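You operate a simulated robot arm through the tools that you are given. There is no shell and no other tool.

Carry out the task below with a simulated robot arm. There is one attempt and no reset: what you move stays moved.

TASK
Cure the lamp base in the jig and test it.
Fine: lock the clamp and switch on first; wait for CURED before the test; one press of each key; then switch off and open the clamp.

It is judged by the outcome, as a careful person would: the job done as asked, and still so three seconds after it is handed in. It fails if anything else is knocked over, pushed out of place, dropped, spilled or broken.

THE ROBOT
A 7-joint arm with a fingered hand, fixed in place. Base frame: the origin is on the floor under the middle of its stand, x ahead of it, y to its left, z up. Lengths are in m, angles in degrees, forces in N, time in s.
It reaches about 1.023 m from its shoulder. Its first joint turns from -166.0 to 166.0 degrees. Payload 4 kg.
The tool frame sits at the grasp point between the pads (the TCP): z along the fingers, y along the line on which they close. The tips reach 0.03 m beyond it. The gripper opens to 0.104 m; its body begins 0.035 m behind the TCP. The gripper is a hand of 4 fingers: y runs from the thumb to the fingers, the wrist lies at [-0.015, -0.113, -0.19] in the tool frame.
Orientation is told as [roll, pitch, yaw] about the base's x, y, z axes, in that order, counted from this pose: with the fingers straight down and the wrist toward the robot, the tool's x, y and z point along [0, 1, 0], [1, 0, 0] and [0, 0, -1] of the base frame.

THE INTERFACE
- The arm moves only by the tool servo_tool. Its argument "moves" is a list of rows, each a list of 6 numbers: the shift along the base's x, y, z in m, then the turn, a rotation vector about the base's x, y, z in degrees. In form: [[tx, ty, tz, rx, ry, rz], ...]. A call has 1 to 20 rows; each row shifts and turns the commanded pose from where the row before left it. A row lasts 0.2 s, in which the tool goes at most 0.05 m and 8.6 degrees; a call with a longer step from one row to the next is refused whole. Where a pose cannot be reached the arm comes as near as it can. A force on the tool above 40 N (or 10 N above the force at the start of the call, whichever is more), or a blocked arm, ends the call early, and 0.2 s more pass. In this call time passes only in rows, and 0.2 s behind the last. The reply holds the time, the measured pose of the TCP, the force on the tool along the base axes, the opening and the grip force, in the units named above and with some noise, with the torque about the TCP (base axes, N m) and any sound that the robot's microphone picked up, and new pictures: "views" is both (left out), scene, wrist or none.
- Cameras (640 x 400 px; columns grow to the right, rows downward): "scene" is fixed at [0.4003, 0.5004, 1.6148]; the picture's right is [-0.96, -0.27, 0.00], its down [-0.18, 0.64, -0.74] and it looks along [0.20, -0.72, -0.67] (base axes); focal length 319 px, centre (320, 200). "wrist" rides on the gripper at [0.061, -0.092, -0.13] in the tool frame; the picture's right is [-0.81, 0.27, -0.52], its down [-0.53, -0.71, 0.46] and it looks along [-0.24, 0.64, 0.72] (tool axes); focal length 275 px, centre (320, 200).
- set_fingers(index, middle, ring, thumb_bend, thumb_turn): sets how far each is bent, from 0 (flat) to 1 (curled in); at 0.3 the hand is open as for a grip, at 0.7 the pads meet at the TCP. One left out holds its place. A second passes; each finger stops where it meets its share of the squeeze, and holds until it gets a number again. It is the only way to open and close the hand. It gives what a move gives, with no picture; readings hold the bend of each and the force on the fingers (four entries, about 0 where the hand has none), thumb and palm. thumb_turn goes from beside the hand (0) to across from the fingers (1), as for a grip.
- locate(camera, pixels): for up to 12 pixels [column, row] of the newest picture of that camera ("zoom" is the newest enlarged one), the place [x, y, z] in the base frame of the surface seen there, good to about 0.002 m. The clock stands still meanwhile.
- enlarge(camera, box): a new picture of the part [left, top, right, bottom] of that camera's present view, enlarged. The clock stands still meanwhile.
- finish_job(): hands the job in; it is judged then, once.

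Leave the gripper open and the arm clear of the work at the hand-in unless told otherwise.

The tools are called after "Request:" as name(argument=value, ...) on one line, values as JSON. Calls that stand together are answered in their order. servo_tool: Moves the arm, as the interface text tells. Its arguments: {"type":"object","properties":{"moves":{"type":"array","items":{"type":"array","items":{"type":"number"}}},"views":{"type":"string","enum":["both","scene","wrist","none"]}},"required":["moves"]} The other tools are called the same way: set_fingers (index, middle, ring, thumb_bend, thumb_turn) moves the fingers one by one; locate (camera, pixels) gives the place of the surface under pixels of a picture; enlarge (camera, box) takes an enlarged picture of a part of a camera's view; finish_job () hands the job in.

At the start:

```text
time_s: 0.0
position: [0.5139, -0.2905, 1.2005]
tool_rot: [0.0, 0.1, 0.1]
wrist_force: [0.1, -0.1, -0.2]
ft_torque: [-0.01, 0.0, 0.0]
opening: 0.1036
finger_force: 0.1
shape: jaw
bend: [0.3, 0.3, 0.3, 0.3, 0.98]
finger forces: [0.0, 0.0, 0.0, 0.1, 0.1, 0.0]
```

scene: 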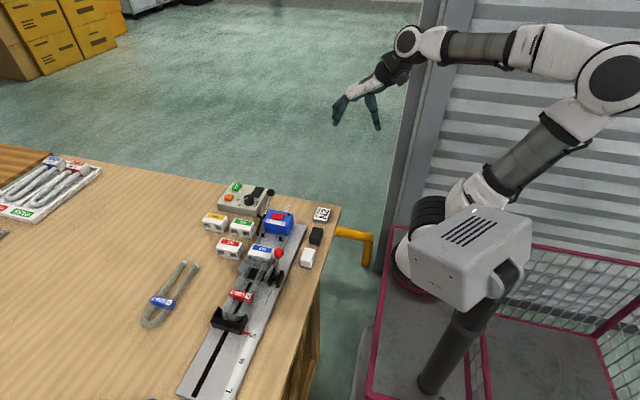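
wrist: 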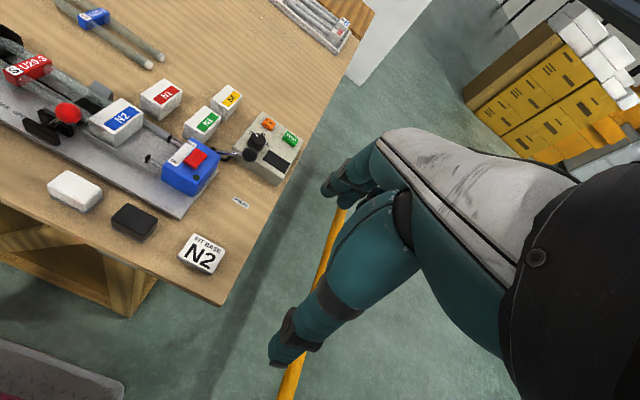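

I see a bench with a jig: a blue unit, a red-knob clamp, a grey box with orange/green lights, and blocks labelled N2 and others. I'll enlarge both views to read everything before moving.

Request:
enlarge(camera="scene", box=[180, 170, 350, 276])

Request:
enlarge(camera="wrist", box=[0, 40, 320, 240])

Request:
enlarge(camera="scene", box=[130, 230, 340, 400])

```text
3.76 times, centred on (265, 223) of scene
```

zoom: 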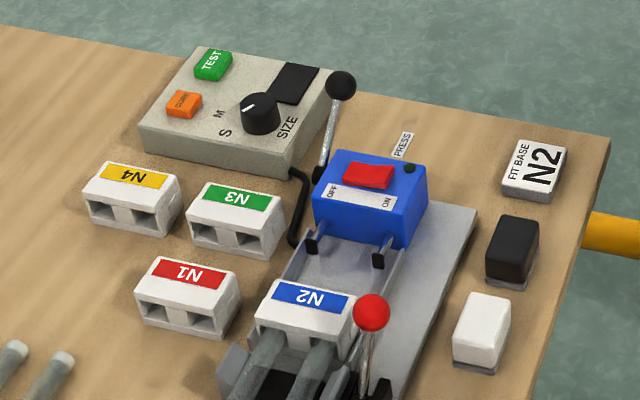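

```text
2.00 times, centred on (160, 140) of wrist
```

zoom: 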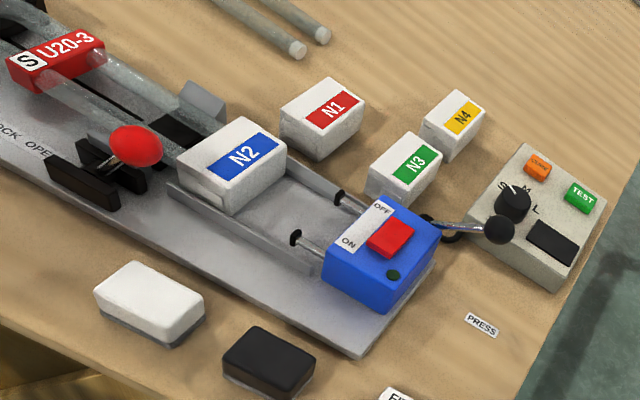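

```text
2.35 times, centred on (235, 315) of scene
```

zoom: 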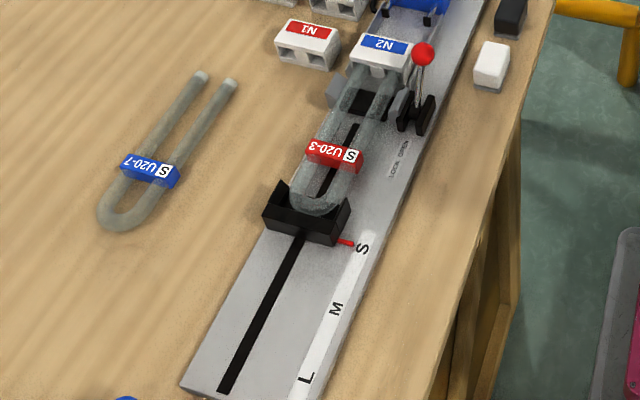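

I'll zoom in on details: the control box dial and keys, the blue unit's switch, and the clamp's LOCK/OPEN marks.

Request:
enlarge(camera="scene", box=[215, 175, 279, 215])

Request:
enlarge(camera="scene", box=[240, 230, 320, 280])

Request:
enlarge(camera="wrist", box=[150, 100, 310, 200])

Request:
enlarge(camera="wrist", box=[0, 50, 160, 150])

```text
10.00 times, centred on (247, 195) of scene
```

zoom: 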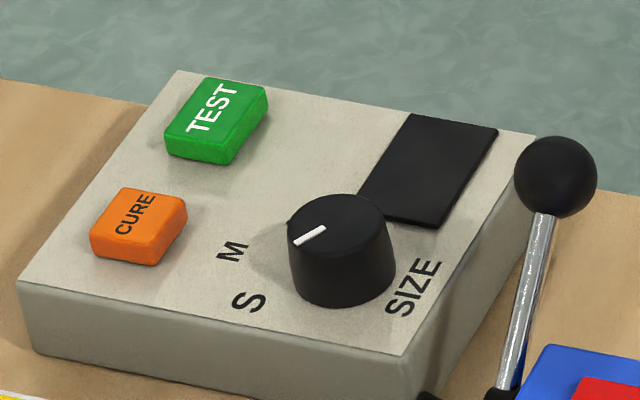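

```text
8.00 times, centred on (280, 255) of scene
```

zoom: 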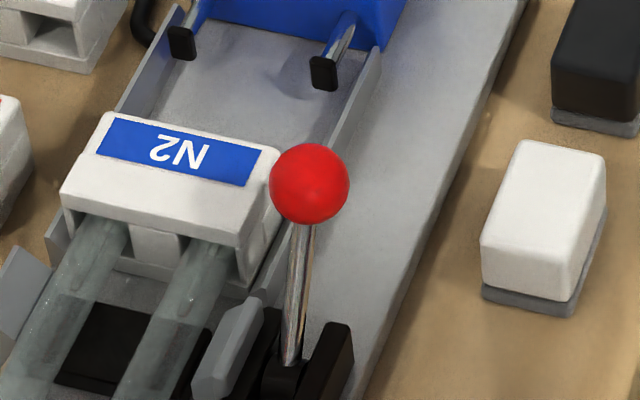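

```text
4.00 times, centred on (230, 150) of wrist
```

zoom: 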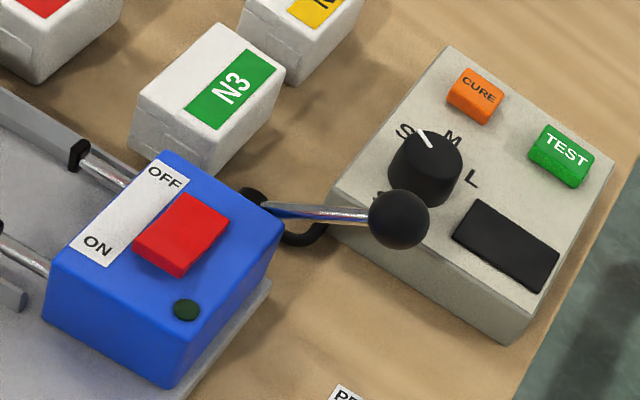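

```text
4.00 times, centred on (80, 100) of wrist
```

zoom: 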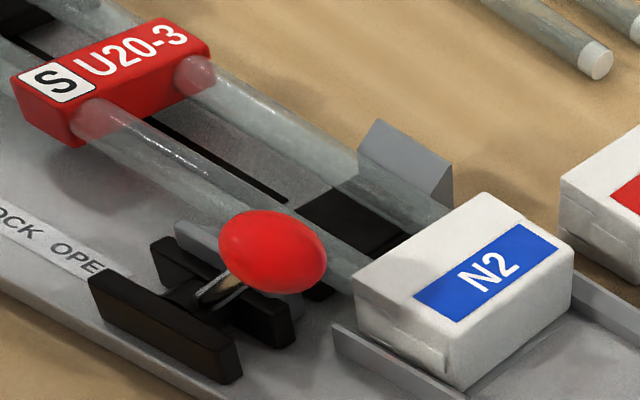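

The dial seems to point at S, matching the lamp tag "S" and stop at S; the base N2 matches the "FIT BASE N2" card. I'll locate the key items in the scene picture, starting with knobs, switch and keys.

Request:
enlarge(camera="scene", box=[180, 170, 340, 270])

```text
4.00 times, centred on (260, 220) of scene
```

zoom: 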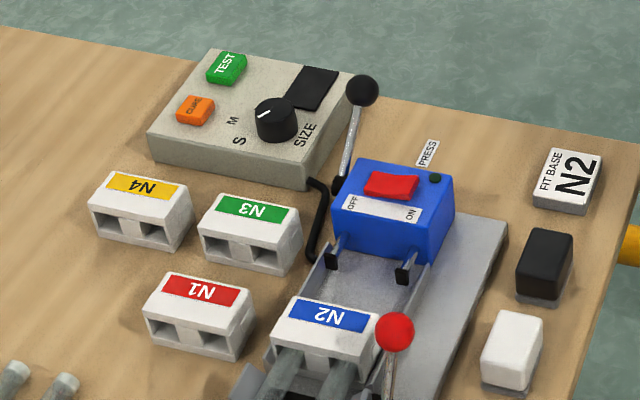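

I locate the keys, dial, display, lever knobs, rocker, and base in this zoom.

Request:
locate(camera="zoom", pixels=[[228, 63], [196, 105], [277, 105], [262, 114], [313, 88], [362, 90], [345, 165], [392, 185], [372, 184], [412, 186], [352, 203], [412, 215]])

Request:
locate(camera="zoom", pixels=[[395, 332], [390, 390], [330, 315], [435, 178], [333, 258], [402, 275], [240, 140], [232, 120], [428, 152], [450, 260], [544, 345], [285, 330]])

Request:
locate(camera="scene", pixels=[[240, 296], [278, 253], [276, 275], [282, 285], [264, 290], [230, 318], [300, 235], [250, 330], [244, 265], [232, 246], [225, 290], [270, 310]])

```text
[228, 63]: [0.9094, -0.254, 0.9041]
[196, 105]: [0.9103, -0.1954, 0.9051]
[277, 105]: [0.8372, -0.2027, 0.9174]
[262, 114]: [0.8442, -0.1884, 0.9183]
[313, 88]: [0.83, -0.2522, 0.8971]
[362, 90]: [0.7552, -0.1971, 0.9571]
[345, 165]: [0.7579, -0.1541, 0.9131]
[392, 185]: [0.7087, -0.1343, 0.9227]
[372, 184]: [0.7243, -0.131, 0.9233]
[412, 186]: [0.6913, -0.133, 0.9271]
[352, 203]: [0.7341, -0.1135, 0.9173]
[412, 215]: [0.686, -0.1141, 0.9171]
```

```text
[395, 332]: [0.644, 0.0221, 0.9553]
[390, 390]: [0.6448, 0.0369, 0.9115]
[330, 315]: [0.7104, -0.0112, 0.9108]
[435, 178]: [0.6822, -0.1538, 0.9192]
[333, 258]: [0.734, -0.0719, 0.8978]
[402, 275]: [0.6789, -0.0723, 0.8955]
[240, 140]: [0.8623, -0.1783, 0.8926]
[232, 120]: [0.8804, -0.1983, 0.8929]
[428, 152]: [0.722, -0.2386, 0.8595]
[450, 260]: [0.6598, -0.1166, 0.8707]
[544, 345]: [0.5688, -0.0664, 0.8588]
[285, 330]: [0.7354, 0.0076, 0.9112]
```

```text
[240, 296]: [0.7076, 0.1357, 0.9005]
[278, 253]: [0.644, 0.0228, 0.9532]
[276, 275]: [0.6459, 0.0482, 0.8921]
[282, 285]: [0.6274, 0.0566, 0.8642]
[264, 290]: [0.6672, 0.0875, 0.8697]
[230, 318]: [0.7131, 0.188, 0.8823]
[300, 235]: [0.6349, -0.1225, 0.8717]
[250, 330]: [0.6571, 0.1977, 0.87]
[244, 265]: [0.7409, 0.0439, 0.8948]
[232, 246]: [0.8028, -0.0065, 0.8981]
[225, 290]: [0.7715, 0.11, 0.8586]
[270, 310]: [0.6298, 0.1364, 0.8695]
```

Readings: bench top z≈0.859, keys at z≈0.905 (CURE [0.910,-0.195], TEST [0.909,-0.254]), rocker at [0.709,-0.134,0.923] with its ON side (x≈0.691) raised, meaning it is off; clamp knob at [0.644,0.022,0.955]. Now I shape the hand into a pointing index and check how it looks.

Request:
set_fingers(index=0.4, middle=1.0, ring=1.0)

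Request:
servo_tool(moves=[[0, 0, 0, 0, 0, 0]], views="both")

Request:
enlarge(camera="scene", box=[300, 20, 460, 140])

Request:
enlarge(camera="wrist", box=[0, 50, 100, 112])

```text
time_s: 1.0
position: [0.5128, -0.2905, 1.2011]
tool_rot: [0.0, -0.1, 0.0]
wrist_force: [0.3, -0.2, -0.6]
ft_torque: [-0.01, 0.0, 0.0]
opening: 0.0903
finger_force: 0.0
shape: fingers
bend: [0.4, 1.0, 1.0, 0.3, 0.98]
finger forces: [0.0, 0.0, 0.0, 0.1, 0.0, 0.0]
```

```text
time_s: 1.4
position: [0.513, -0.2912, 1.2017]
tool_rot: [0.0, -0.1, 0.0]
wrist_force: [-0.6, 0.2, -0.1]
ft_torque: [0.0, 0.05, -0.01]
opening: 0.0905
finger_force: 0.1
shape: fingers
bend: [0.4, 1.0, 1.0, 0.3, 0.98]
finger forces: [0.0, 0.1, 0.0, 0.0, 0.0, 0.0]
```

scene: 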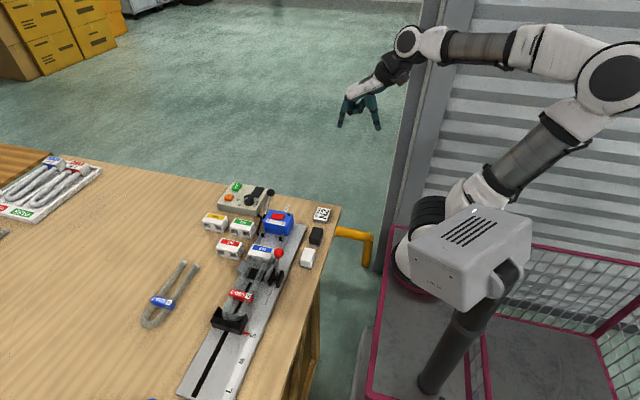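
wrist: 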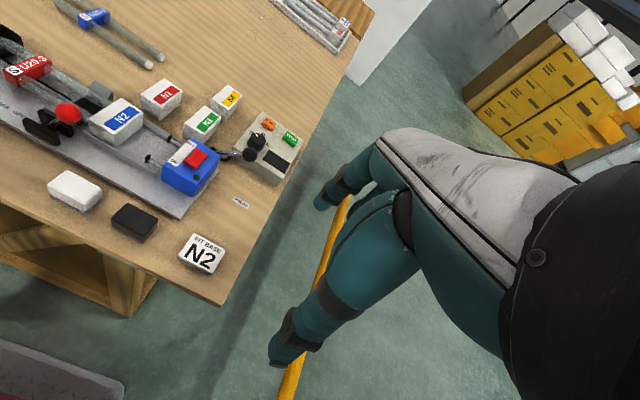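

```text
3.33 times, centred on (380, 80) of scene
```

zoom: 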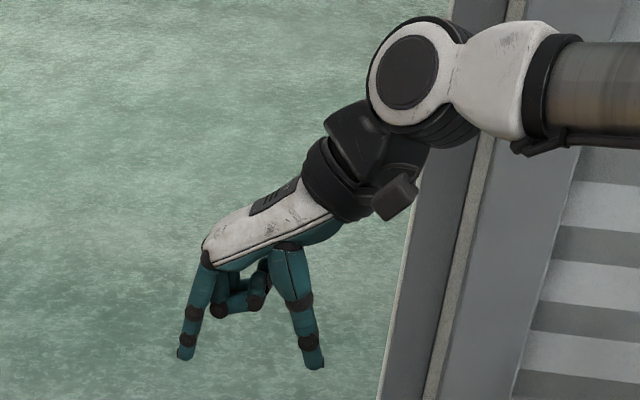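

```text
6.40 times, centred on (50, 81) of wrist
```

zoom: 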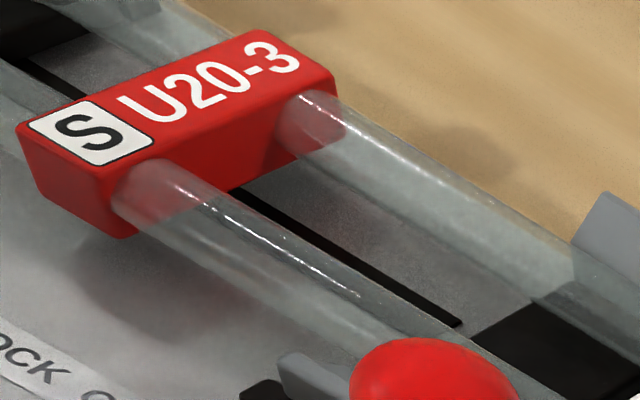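

The index points down with middle and ring curled higher; the thumb hangs as low as the index, so I tuck it beside the hand and look again.

Request:
set_fingers(thumb_turn=0.0, thumb_bend=0.3)

Request:
servo_tool(moves=[[0, 0, 0, 0, 0, 0]], views="both")

Request:
enlarge(camera="scene", box=[316, 50, 428, 140])

```text
time_s: 2.4
position: [0.5141, -0.2899, 1.2006]
tool_rot: [0.1, 0.0, 0.0]
wrist_force: [-0.4, 0.2, -0.2]
ft_torque: [-0.02, 0.01, 0.03]
opening: 0.1375
finger_force: 0.0
shape: fingers
bend: [0.4, 1.0, 1.0, 0.3, 0.0]
finger forces: [0.0, 0.1, 0.1, 0.0, 0.1, 0.0]
```

```text
time_s: 2.8
position: [0.513, -0.2906, 1.2008]
tool_rot: [0.0, 0.0, 0.0]
wrist_force: [0.1, -0.2, 0.3]
ft_torque: [-0.01, 0.01, -0.04]
opening: 0.1376
finger_force: 0.0
shape: fingers
bend: [0.4, 1.0, 1.0, 0.3, 0.0]
finger forces: [0.1, 0.0, 0.0, 0.1, 0.0, 0.0]
```

scene: 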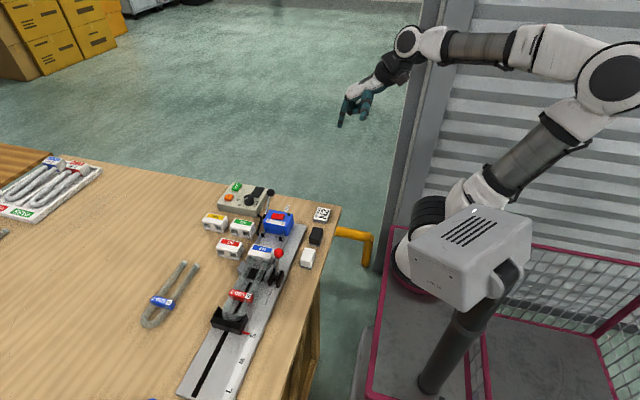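
wrist: 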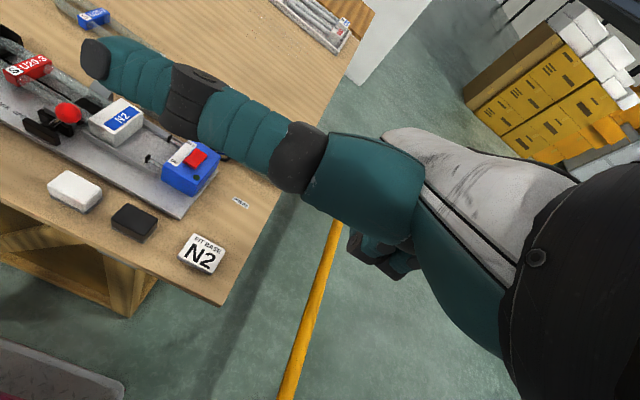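

```text
4.44 times, centred on (372, 95) of scene
```

zoom: 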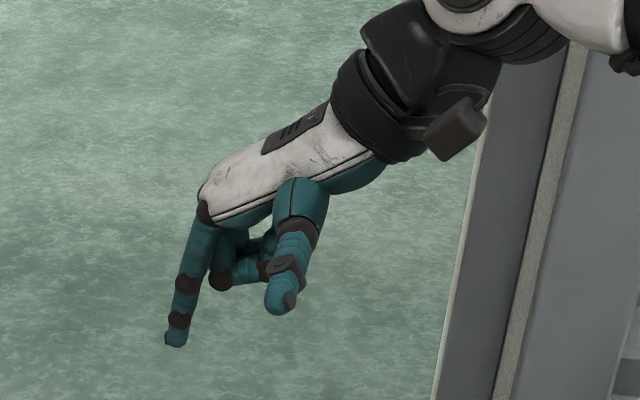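

Beside the hand the thumb sticks out sideways and blocks the wrist view. I'll try it folded across the palm instead.

Request:
set_fingers(thumb_turn=1.0, thumb_bend=1.0)

Request:
servo_tool(moves=[[0, 0, 0, 0, 0, 0]], views="both")

Request:
enlarge(camera="scene", box=[316, 50, 428, 140])

```text
time_s: 3.8
position: [0.5126, -0.2907, 1.2014]
tool_rot: [0.0, -0.1, 0.0]
wrist_force: [-0.1, -0.4, 0.0]
ft_torque: [-0.01, 0.01, -0.01]
opening: 0.0265
finger_force: 0.0
shape: fingers
bend: [0.38, 1.0, 1.0, 0.99, 0.99]
finger forces: [0.0, 0.0, 0.1, 0.1, 0.1, 0.1]
```

```text
time_s: 4.2
position: [0.5132, -0.2905, 1.2014]
tool_rot: [0.0, 0.1, 0.0]
wrist_force: [-0.6, -0.3, -0.7]
ft_torque: [0.0, -0.02, 0.01]
opening: 0.0264
finger_force: 0.0
shape: fingers
bend: [0.38, 1.0, 1.0, 0.99, 0.99]
finger forces: [0.0, 0.0, 0.1, 0.0, 0.0, 0.0]
```

scene: 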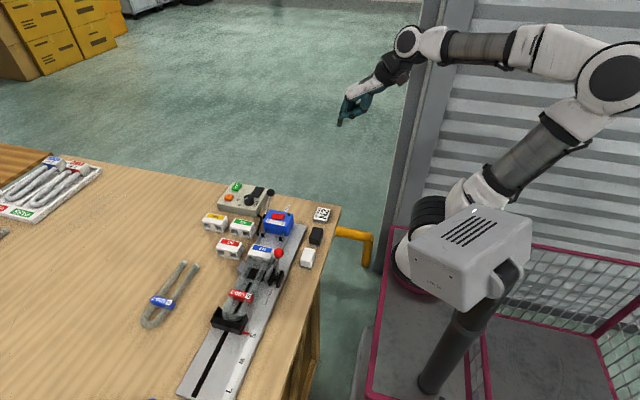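
wrist: 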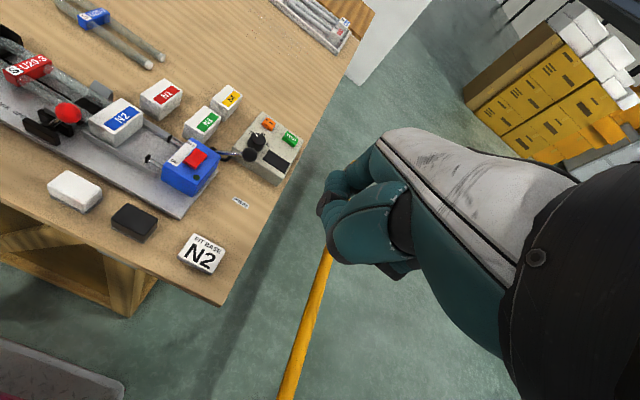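

```text
4.44 times, centred on (372, 95) of scene
```

zoom: 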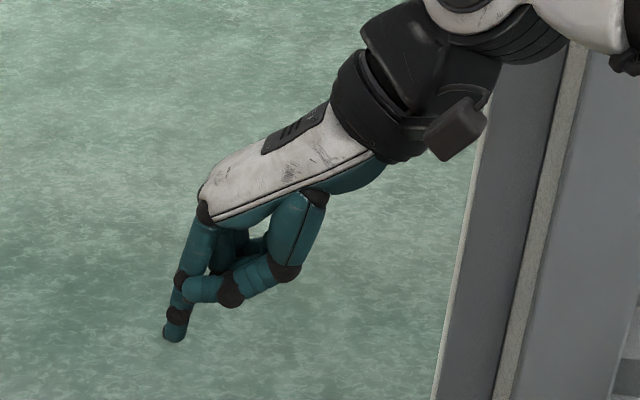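

The folded thumb keeps clear below and the index tip is lowest. I locate the index tip and the lowest part of the thumb in this zoom.

Request:
locate(camera="zoom", pixels=[[175, 340], [172, 332], [182, 336], [178, 314], [230, 298], [230, 290], [195, 290], [215, 250], [285, 272], [225, 210]])

Request:
locate(camera="wrist", pixels=[[324, 208], [335, 230], [390, 270], [343, 190], [375, 150]])

```text
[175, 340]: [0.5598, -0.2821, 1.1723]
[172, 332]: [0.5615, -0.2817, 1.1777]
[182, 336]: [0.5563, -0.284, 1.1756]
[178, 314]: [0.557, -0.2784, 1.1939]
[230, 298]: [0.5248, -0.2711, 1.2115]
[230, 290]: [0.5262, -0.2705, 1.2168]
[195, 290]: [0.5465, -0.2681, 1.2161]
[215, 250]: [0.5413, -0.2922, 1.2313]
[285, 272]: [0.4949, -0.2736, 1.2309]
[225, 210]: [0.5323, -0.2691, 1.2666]
```

```text
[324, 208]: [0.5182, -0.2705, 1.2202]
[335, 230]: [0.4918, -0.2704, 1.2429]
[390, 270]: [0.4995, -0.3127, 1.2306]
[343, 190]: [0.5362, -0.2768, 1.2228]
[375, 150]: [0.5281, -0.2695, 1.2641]
```

Index tip sits about [+0.044, +0.002, -0.032] from the TCP. Next I look closely at the clamp label and lever, and check that the base is seated by comparing the jig lamp with the loose lamp.

Request:
enlarge(camera="scene", box=[236, 240, 316, 340])

Request:
enlarge(camera="scene", box=[130, 235, 306, 345])

```text
4.00 times, centred on (276, 290) of scene
```

zoom: 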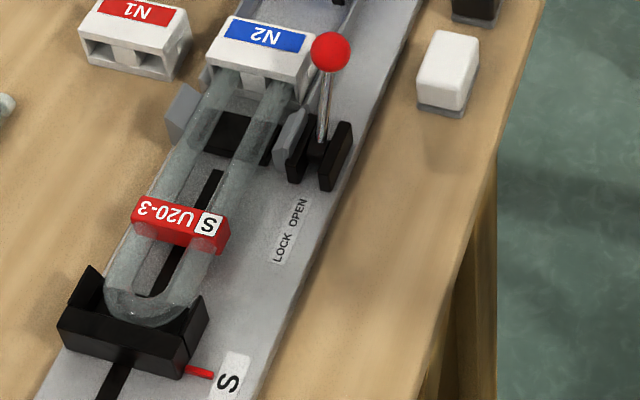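

```text
3.64 times, centred on (218, 290) of scene
```

zoom: 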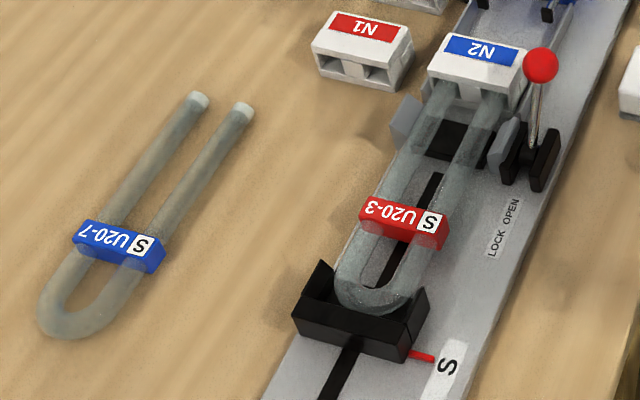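

LOCK is at the +y end and OPEN at the -y end; the lever leans to OPEN. I measure both lamps, the base, the lever and its brackets.

Request:
locate(camera="zoom", pixels=[[199, 97], [241, 107], [74, 336], [118, 240], [372, 308], [402, 222], [436, 100], [490, 110], [420, 140], [475, 80], [431, 80], [500, 100]])

Request:
locate(camera="zoom", pixels=[[540, 66], [536, 100], [534, 130], [531, 152], [548, 150], [516, 140], [505, 130], [510, 210], [494, 245], [395, 135], [520, 60], [553, 130]])

```text
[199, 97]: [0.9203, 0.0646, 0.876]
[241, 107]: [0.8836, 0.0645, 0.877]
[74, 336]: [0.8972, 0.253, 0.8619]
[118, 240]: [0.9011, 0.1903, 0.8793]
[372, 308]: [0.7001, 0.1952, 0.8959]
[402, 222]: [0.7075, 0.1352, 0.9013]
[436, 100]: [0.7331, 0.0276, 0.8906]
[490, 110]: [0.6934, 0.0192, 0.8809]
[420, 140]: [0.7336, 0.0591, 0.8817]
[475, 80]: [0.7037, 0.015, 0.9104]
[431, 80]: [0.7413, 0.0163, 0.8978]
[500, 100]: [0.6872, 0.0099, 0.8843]
```

```text
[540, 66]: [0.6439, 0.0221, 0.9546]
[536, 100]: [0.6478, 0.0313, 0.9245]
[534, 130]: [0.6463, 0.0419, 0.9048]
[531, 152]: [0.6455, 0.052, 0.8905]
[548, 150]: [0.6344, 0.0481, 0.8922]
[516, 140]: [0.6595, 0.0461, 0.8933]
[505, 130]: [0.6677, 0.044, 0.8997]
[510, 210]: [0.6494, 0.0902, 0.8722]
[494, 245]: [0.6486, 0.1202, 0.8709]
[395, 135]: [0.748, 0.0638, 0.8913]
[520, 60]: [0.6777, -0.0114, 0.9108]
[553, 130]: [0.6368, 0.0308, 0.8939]
```

The lamp length shows the tubes sit about 1.2 cm inside N2, so the base is on. I check the dial's pointer direction precisely against S in a strong zoom.

Request:
enlarge(camera="scene", box=[230, 183, 270, 208])

Request:
enlarge(camera="wrist", box=[240, 110, 304, 150])

```text
16.00 times, centred on (250, 196) of scene
```

zoom: 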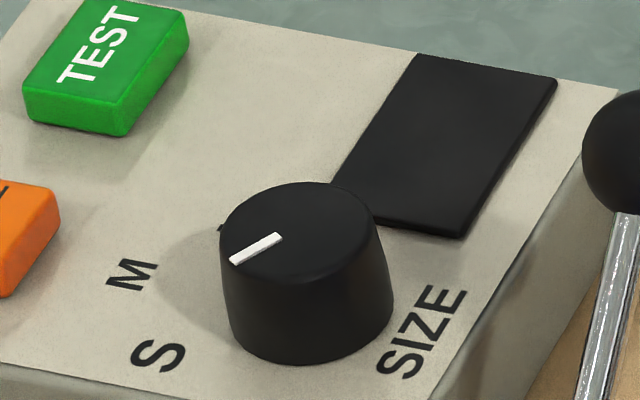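

```text
10.00 times, centred on (272, 130) of wrist
```

zoom: 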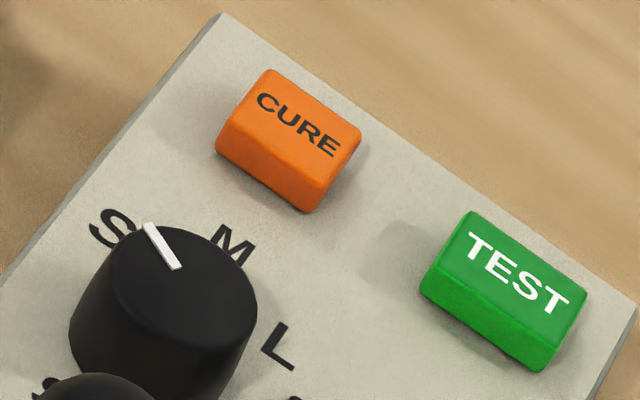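

I locate the pointer ends and the letters S, M, L in this wrist zoom, plus key corners.

Request:
locate(camera="zoom", pixels=[[149, 227], [176, 266], [112, 229], [236, 245], [278, 345], [190, 230], [112, 262], [245, 310], [290, 140], [505, 290], [465, 225], [560, 345]])

```text
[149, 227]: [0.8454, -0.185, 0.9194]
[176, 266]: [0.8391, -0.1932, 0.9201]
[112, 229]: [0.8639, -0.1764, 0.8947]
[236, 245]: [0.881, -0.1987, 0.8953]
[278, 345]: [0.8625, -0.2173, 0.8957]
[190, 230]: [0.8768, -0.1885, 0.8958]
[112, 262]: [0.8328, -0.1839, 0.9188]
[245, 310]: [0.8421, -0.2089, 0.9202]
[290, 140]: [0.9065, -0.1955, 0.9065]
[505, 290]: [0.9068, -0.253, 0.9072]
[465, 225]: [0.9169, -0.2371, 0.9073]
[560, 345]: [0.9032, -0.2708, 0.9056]
```

Pointer lies on the S side (S at [0.864,-0.176]), so the dial is right. First the clamp: I move the index tip to a place beside the red knob on its -y side, staying high at first (target TCP about [0.598,-0.033,1.05]).

Request:
servo_tool(moves=[[0.0142, 0.043, 0, 0, 0, 0], [0.0142, 0.043, 0, 0, 0, 0], [0.0142, 0.043, 0, 0, 0, 0], [0.0142, 0.043, 0, 0, 0, 0], [0.0142, 0.043, 0, 0, 0, 0], [0.0142, 0.043, 0, 0, 0, 0], [0, 0, -0.04, 0, 0, 0], [0, 0, -0.04, 0, 0, 0], [0, 0, -0.04, 0, 0, 0], [0, 0, -0.03, 0, 0, 0]], views="both")

Request:
enlarge(camera="scene", box=[220, 170, 340, 290])

```text
time_s: 6.4
position: [0.6022, -0.0317, 1.0599]
tool_rot: [0.0, 0.1, 0.1]
wrist_force: [-1.1, -0.1, 0.9]
ft_torque: [0.02, -0.02, -0.02]
opening: 0.0266
finger_force: 0.2
shape: fingers
bend: [0.38, 1.0, 1.0, 0.99, 0.99]
finger forces: [0.0, 0.1, 0.0, 0.0, 0.1, 0.1]
out of reach, approached as far as the arm can: row 10
```

scene: 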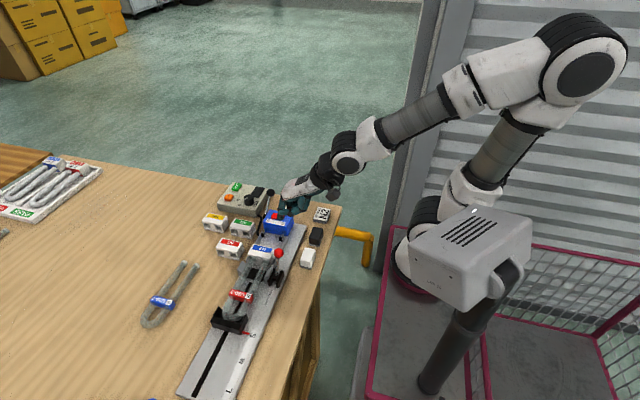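
wrist: 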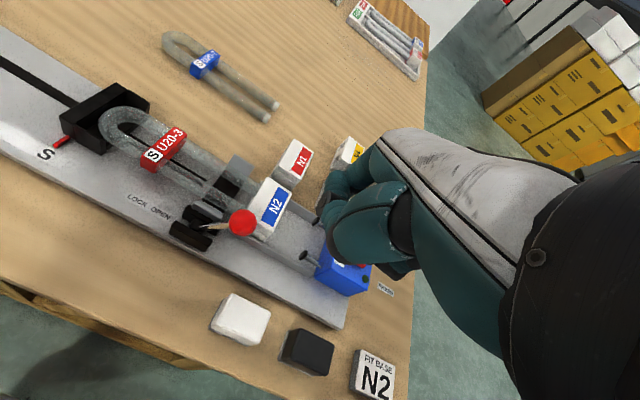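

```text
3.33 times, centred on (280, 230) of scene
```

zoom: 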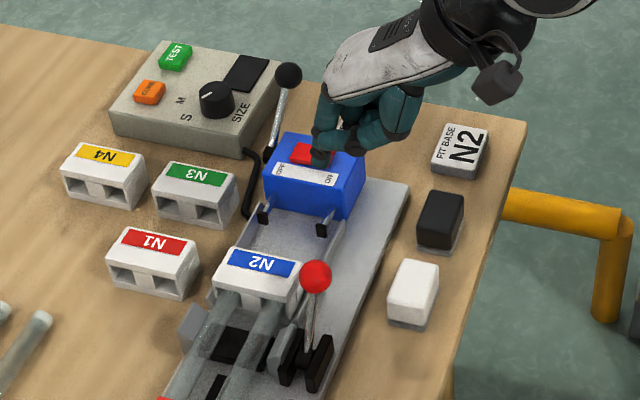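

The arm reports it could not quite reach that pose (stopped at z 1.060). I locate the arm's joints in the picture to understand the limit.

Request:
locate(camera="scene", pixels=[[585, 80], [345, 160], [480, 200], [427, 215], [500, 145], [430, 110], [510, 85], [300, 185], [322, 172], [440, 270], [405, 260], [375, 130]])

Request:
enlarge(camera="scene", box=[240, 0, 640, 250])

```text
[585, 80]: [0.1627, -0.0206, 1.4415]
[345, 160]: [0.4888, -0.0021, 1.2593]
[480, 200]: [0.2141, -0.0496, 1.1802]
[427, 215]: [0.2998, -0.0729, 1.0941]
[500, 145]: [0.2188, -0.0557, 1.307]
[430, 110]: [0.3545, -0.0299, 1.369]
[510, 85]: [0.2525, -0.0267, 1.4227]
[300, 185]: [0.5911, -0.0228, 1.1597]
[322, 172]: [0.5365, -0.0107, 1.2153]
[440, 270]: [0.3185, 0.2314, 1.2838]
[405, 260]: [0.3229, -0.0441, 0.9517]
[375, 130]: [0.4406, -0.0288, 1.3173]
```

```text
1.60 times, centred on (440, 125) of scene
```

zoom: 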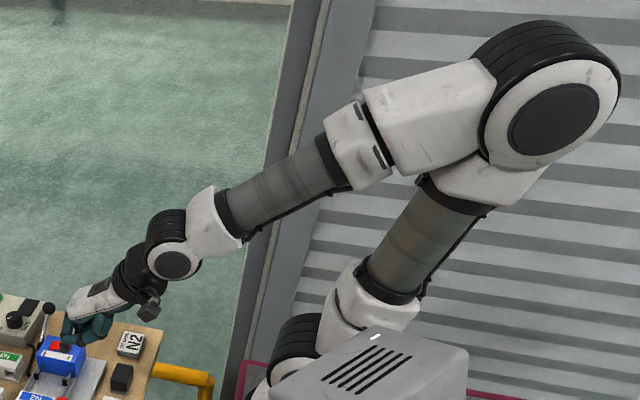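

The elbow is folded very tight because the wrist sits close to the shoulder. Tilting the hand about +y by 30° puts the wrist above the TCP and farther out, so I tilt while shifting slightly forward, staying above everything.

Request:
servo_tool(moves=[[0.005, 0, 0.01, 0, 6, 0], [0.005, 0, 0.005, 0, 6, 0], [0.005, 0, 0, 0, 6, 0], [0.005, 0, 0, 0, 6, 0], [0.002, 0, 0, 0, 6, 0], [0, 0, 0, 0, 0, 0]], views="both")

Request:
enlarge(camera="scene", box=[220, 170, 340, 290])

```text
time_s: 7.8
position: [0.6269, -0.0318, 1.073]
tool_rot: [0.0, 30.2, 0.0]
wrist_force: [0.4, 0.1, -0.7]
ft_torque: [-0.01, -0.01, 0.01]
opening: 0.0266
finger_force: 0.1
shape: fingers
bend: [0.38, 1.0, 1.0, 0.99, 0.99]
finger forces: [0.0, 0.0, 0.1, 0.0, 0.1, 0.1]
```

scene: 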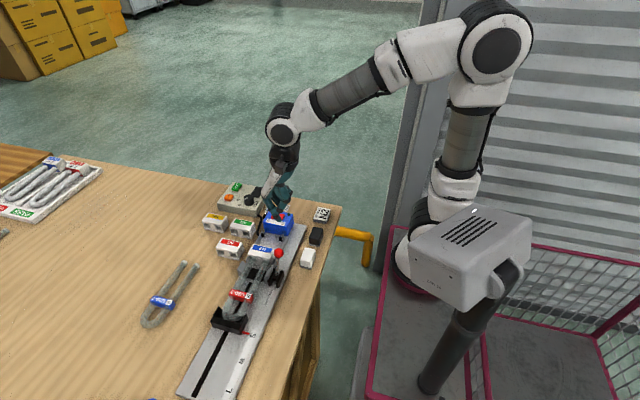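
wrist: 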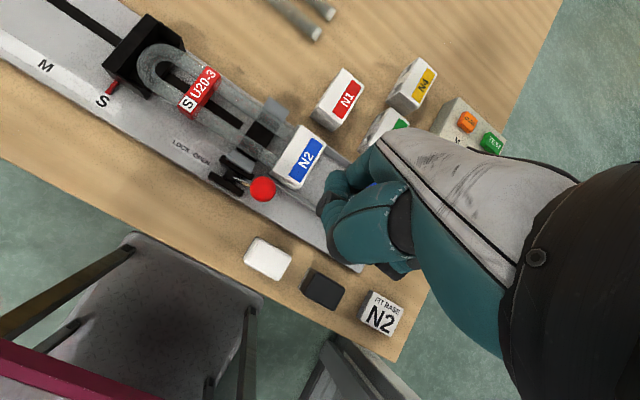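

```text
3.33 times, centred on (280, 230) of scene
```

zoom: 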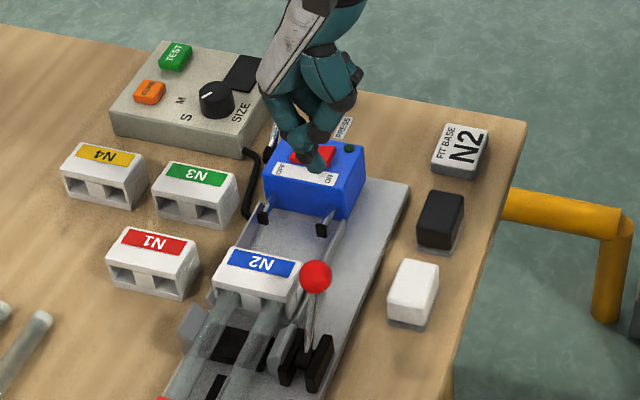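

Now the tilt is 30° and the arm is comfortable. I locate the index tip (zoom about (315,170)) in this pose.

Request:
locate(camera="zoom", pixels=[[315, 168], [316, 162], [312, 172], [308, 160], [303, 140], [290, 120], [325, 150], [340, 100]])

Request:
enlarge(camera="scene", box=[250, 170, 314, 230])

```text
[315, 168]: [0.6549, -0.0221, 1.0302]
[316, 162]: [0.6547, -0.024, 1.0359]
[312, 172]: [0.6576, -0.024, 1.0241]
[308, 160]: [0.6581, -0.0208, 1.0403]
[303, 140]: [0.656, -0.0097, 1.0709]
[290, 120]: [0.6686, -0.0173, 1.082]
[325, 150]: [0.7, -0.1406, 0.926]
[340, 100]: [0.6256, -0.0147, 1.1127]
```

```text
6.67 times, centred on (282, 200) of scene
```

zoom: 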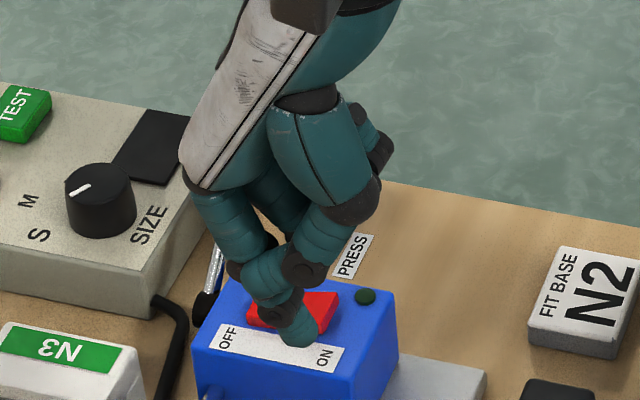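

Tip centre is about [+0.029,+0.003,-0.049] from the TCP in this tilt. I lower it beside the knob to tip ≈[0.645,-0.030,0.938], 2.5 cm short of touching the knob.

Request:
servo_tool(moves=[[-0.011, -0.001, -0.03, 0, 0, 0], [0, 0, -0.03, 0, 0, 0], [0, 0, -0.026, 0, 0, 0], [0, 0, 0, 0, 0, 0]], views="both")

Request:
enlarge(camera="scene", box=[235, 200, 331, 280])

```text
time_s: 8.8
position: [0.6168, -0.0328, 0.9881]
tool_rot: [0.1, 30.0, 0.0]
wrist_force: [0.7, 0.2, 0.7]
ft_torque: [0.02, 0.01, -0.03]
opening: 0.0263
finger_force: 0.0
shape: fingers
bend: [0.38, 1.0, 1.0, 0.99, 0.99]
finger forces: [0.0, 0.1, 0.0, 0.0, 0.1, 0.0]
```

scene: 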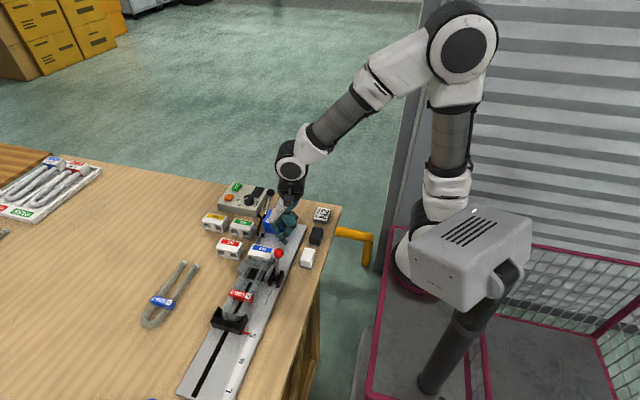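
wrist: 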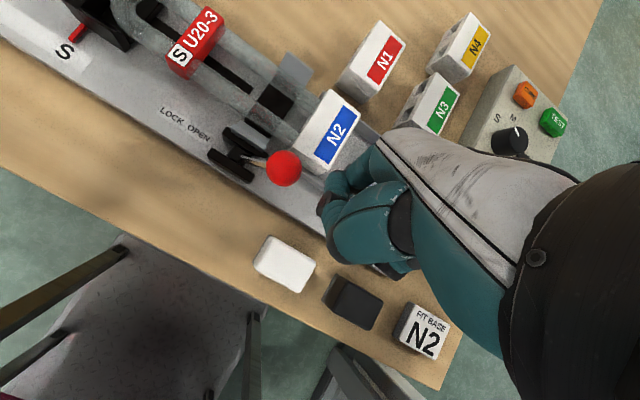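

```text
5.00 times, centred on (283, 240) of scene
```

zoom: 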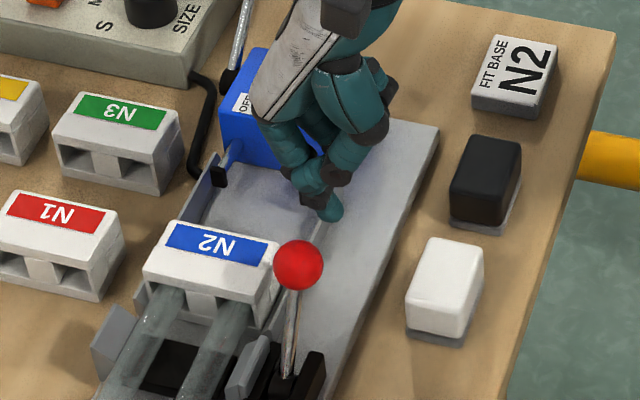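

Tip at zoom (333,212), knob at (298,265). I check both positions before pushing.

Request:
locate(camera="zoom", pixels=[[333, 210], [328, 216], [338, 200], [322, 190], [308, 180], [298, 265], [298, 245], [276, 265], [321, 265], [340, 175]])

```text
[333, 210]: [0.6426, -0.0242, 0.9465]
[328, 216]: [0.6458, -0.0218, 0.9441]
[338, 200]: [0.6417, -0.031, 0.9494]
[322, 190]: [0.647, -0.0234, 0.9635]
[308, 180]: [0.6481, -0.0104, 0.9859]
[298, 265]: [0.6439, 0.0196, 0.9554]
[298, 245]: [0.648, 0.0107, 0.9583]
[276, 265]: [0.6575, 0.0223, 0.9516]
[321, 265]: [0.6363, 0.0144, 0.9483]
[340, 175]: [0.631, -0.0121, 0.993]
```

The tip is aligned with the knob in x and slightly below its centre. I push toward +y (LOCK) gently in small rows.

Request:
servo_tool(moves=[[0, 0.012, 0, 0, 0, 0], [0, 0.01, 0, 0, 0, 0], [0, 0.01, 0, 0, 0, 0], [0, 0.01, 0, 0, 0, 0], [0, 0.01, 0, 0, 0, 0]], views="scene")

Request:
enlarge(camera="scene", box=[235, 210, 331, 290])

```text
time_s: 10.0
position: [0.6168, 0.0189, 0.986]
tool_rot: [0.0, 30.0, 0.0]
wrist_force: [0.3, -0.1, 0.4]
ft_torque: [-0.01, 0.0, 0.02]
opening: 0.0262
finger_force: 0.0
shape: fingers
bend: [0.38, 1.0, 1.0, 0.99, 1.0]
finger forces: [0.0, 0.0, 0.0, 0.0, 0.0, 0.0]
```

scene: 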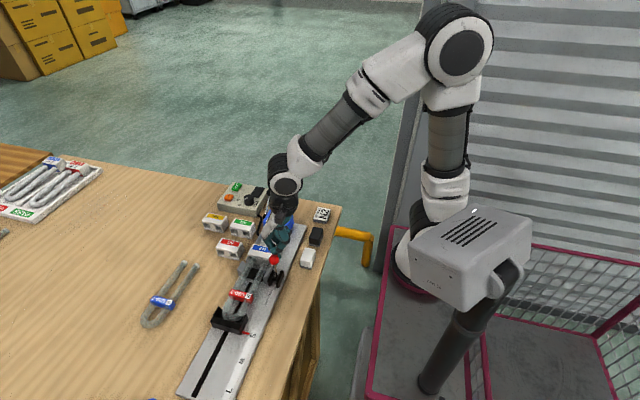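

```text
5.00 times, centred on (283, 250) of scene
```

zoom: 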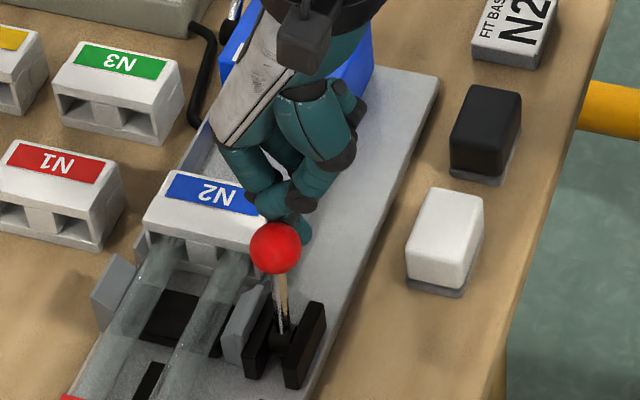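

The knob is moving with the finger, force low. I continue pushing toward LOCK.

Request:
servo_tool(moves=[[0, 0.01, 0, 0, 0, 0], [0, 0.01, 0, 0, 0, 0], [0, 0.01, 0, 0, 0, 0], [0, 0.01, 0, 0, 0, 0]], views="scene")

Request:
enlarge(camera="scene", box=[225, 220, 321, 300])

```text
time_s: 11.0
position: [0.6152, 0.0589, 0.9866]
tool_rot: [0.0, 30.1, -0.1]
wrist_force: [-1.3, 0.1, -0.5]
ft_torque: [-0.03, -0.01, 0.0]
opening: 0.0266
finger_force: 0.0
shape: fingers
bend: [0.38, 1.0, 1.0, 0.99, 1.0]
finger forces: [0.1, 0.0, 0.0, 0.0, 0.0, 0.1]
```

scene: 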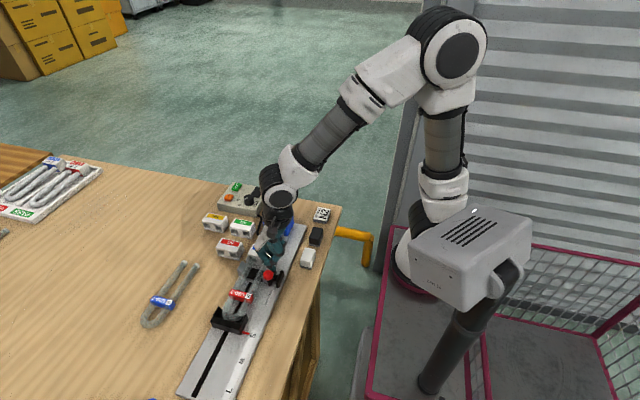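

```text
5.00 times, centred on (273, 260) of scene
```

zoom: 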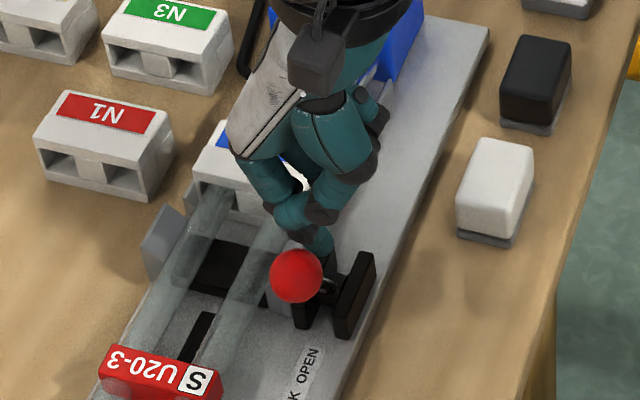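

The knob is now past vertical. I locate the knob and tip to see how far it has swung.

Request:
locate(camera="zoom", pixels=[[296, 275], [315, 245], [330, 283], [300, 255], [320, 330]])

Request:
servo_tool(moves=[[0, 0.008, 0, 0, 0, 0], [0, 0.008, 0, 0, 0, 0]], views="scene")

Request:
enlarge(camera="scene", box=[225, 220, 321, 300])

```text
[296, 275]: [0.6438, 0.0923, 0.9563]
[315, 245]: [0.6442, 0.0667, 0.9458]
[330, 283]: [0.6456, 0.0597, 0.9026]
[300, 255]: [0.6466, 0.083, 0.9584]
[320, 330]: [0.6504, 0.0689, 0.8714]
```

```text
time_s: 11.6
position: [0.6153, 0.0722, 0.9858]
tool_rot: [-0.1, 30.1, -0.3]
wrist_force: [-1.1, -23.9, 2.2]
ft_torque: [-0.9, -0.08, -0.74]
opening: 0.027
finger_force: 12.6
shape: fingers
bend: [0.38, 1.0, 1.0, 0.99, 1.0]
finger forces: [25.8, 0.0, 0.0, 0.1, 0.0, 0.0]
```

scene: 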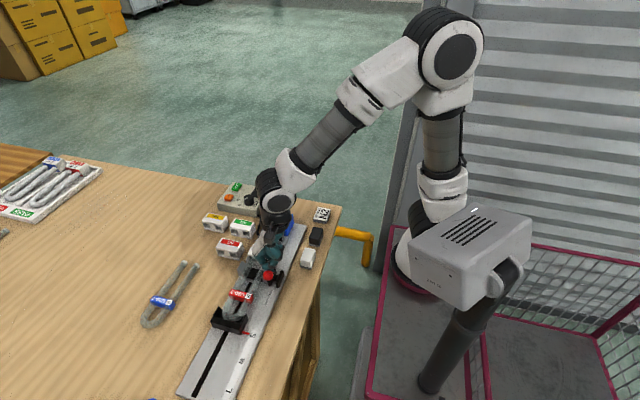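

```text
5.00 times, centred on (273, 260) of scene
```

zoom: 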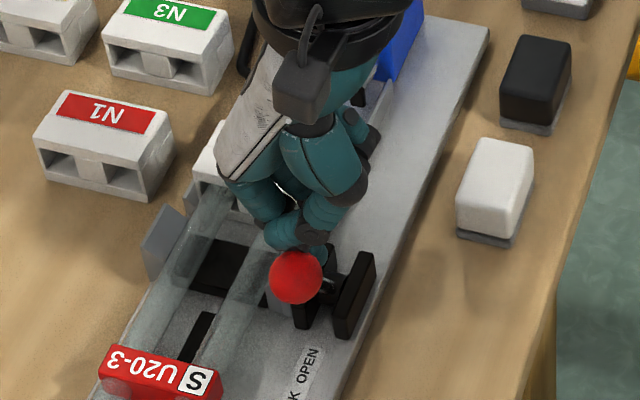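

The knob did not move further and the finger met 24 N: the lever is at its LOCK stop. I back off in -y, then rise clear.

Request:
servo_tool(moves=[[0, -0.015, 0, 0, 0, 0], [0, -0.02, 0, 0, 0, 0], [0, -0.01, 0.03, 0, 0, 0], [0, -0.04, 0.04, 0, 0, 0], [0, -0.04, 0.02, 0, 0, 0]], views="both")

Request:
enlarge(camera="scene", box=[225, 220, 321, 300])

```text
refused: row 4 steps farther than a row can; nothing moved
```

```text
5.00 times, centred on (273, 260) of scene
```

zoom: 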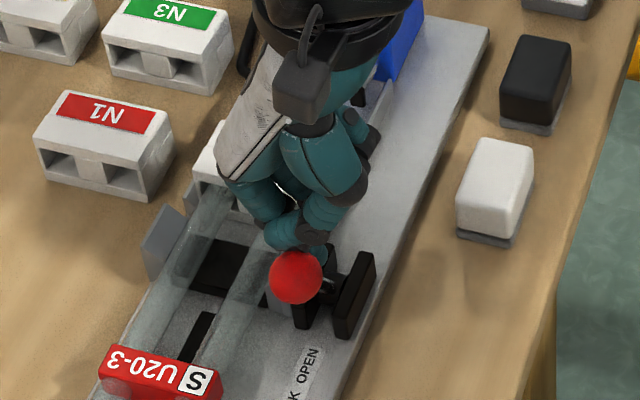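

One row was too long and the call was refused; I repeat it with shorter steps.

Request:
servo_tool(moves=[[0, -0.015, 0, 0, 0, 0], [0, -0.02, 0, 0, 0, 0], [0, -0.01, 0.03, 0, 0, 0], [0, -0.03, 0.03, 0, 0, 0], [0, -0.03, 0.03, 0, 0, 0]], views="both")

Request:
enlarge(camera="scene", box=[225, 220, 321, 300])

Request:
enlarge(camera="wrist", box=[140, 40, 380, 240])

```text
time_s: 12.8
position: [0.6168, -0.0286, 1.0771]
tool_rot: [0.0, 30.0, 0.0]
wrist_force: [0.7, -0.2, 0.4]
ft_torque: [-0.01, 0.02, 0.01]
opening: 0.0266
finger_force: 0.0
shape: fingers
bend: [0.37, 1.0, 1.0, 0.99, 1.0]
finger forces: [0.1, 0.0, 0.1, 0.0, 0.0, 0.1]
```

scene: 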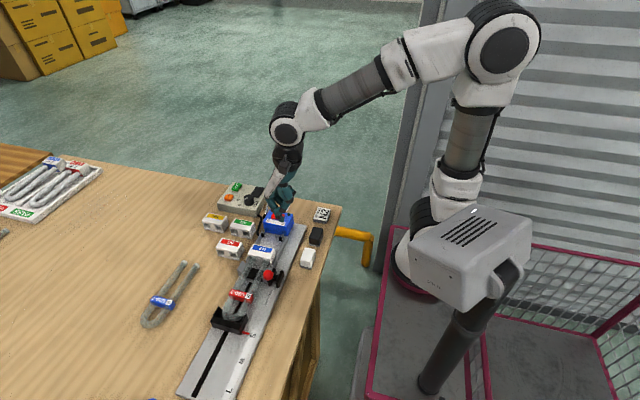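
wrist: 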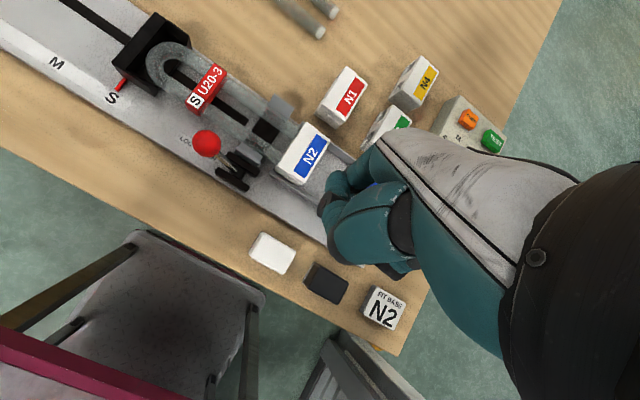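

```text
5.00 times, centred on (273, 260) of scene
```

zoom: 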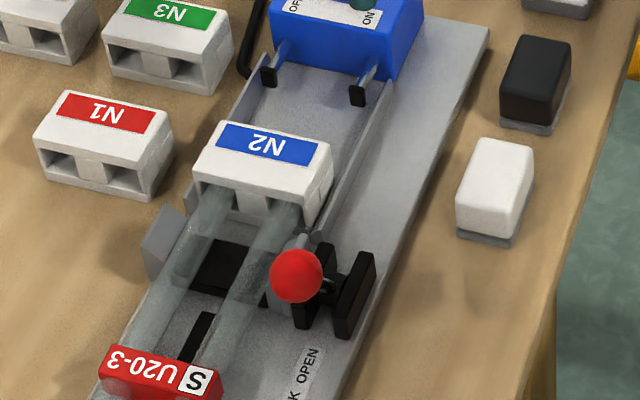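

```text
2.00 times, centred on (260, 140) of wrist
```

zoom: 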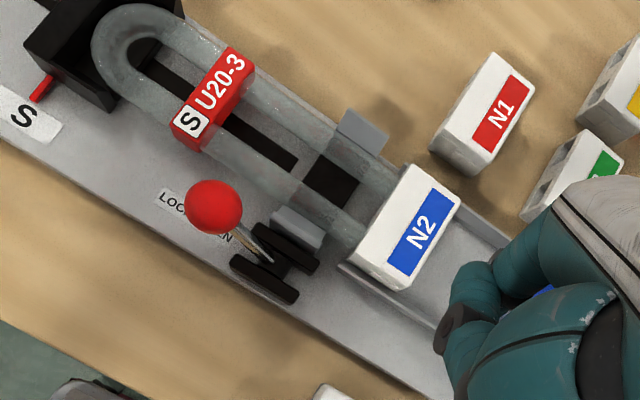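

The knob sits at LOCK and the grey jaw is against the tube; base N2 is unmoved. Now I bring the index tip above the ON end of the rocker (x≈0.692, y≈-0.134), hovering about 3 cm over it.

Request:
servo_tool(moves=[[0.012, -0.027, 0, 0, 0, 0], [0.012, -0.027, 0, 0, 0, 0], [0.012, -0.027, -0.01, 0, 0, 0], [0.011, -0.027, -0.02, 0, 0, 0], [0, 0, -0.02, 0, 0, 0], [0, 0, 0, 0, 0, 0]], views="both")

Request:
enlarge(camera="scene", box=[240, 170, 320, 240])

```text
time_s: 14.2
position: [0.661, -0.1367, 1.0264]
tool_rot: [0.1, 30.0, -0.1]
wrist_force: [0.0, -0.8, -0.3]
ft_torque: [-0.01, -0.03, 0.0]
opening: 0.0264
finger_force: 0.1
shape: fingers
bend: [0.37, 1.0, 1.0, 0.99, 1.0]
finger forces: [0.1, 0.0, 0.1, 0.0, 0.0, 0.0]
```

scene: 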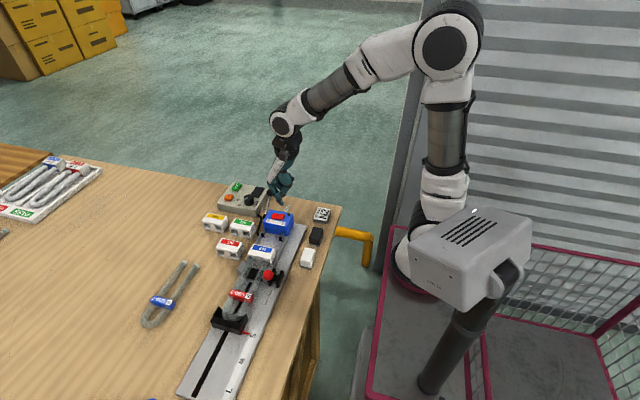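
wrist: 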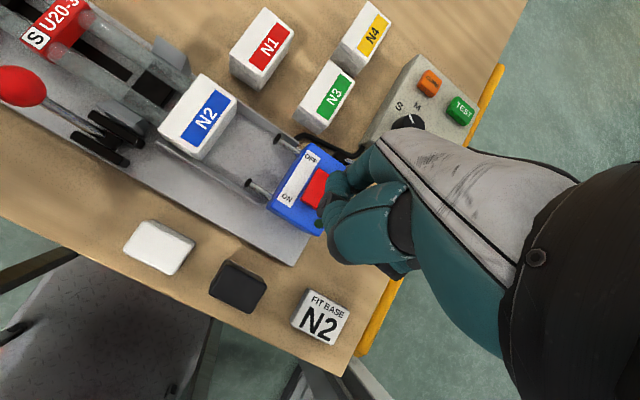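

```text
5.71 times, centred on (280, 205) of scene
```

zoom: 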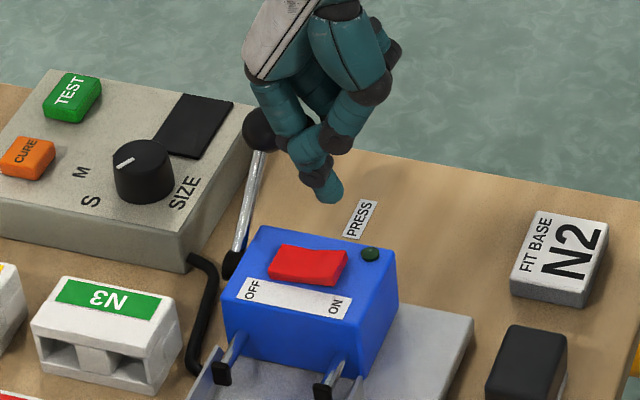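

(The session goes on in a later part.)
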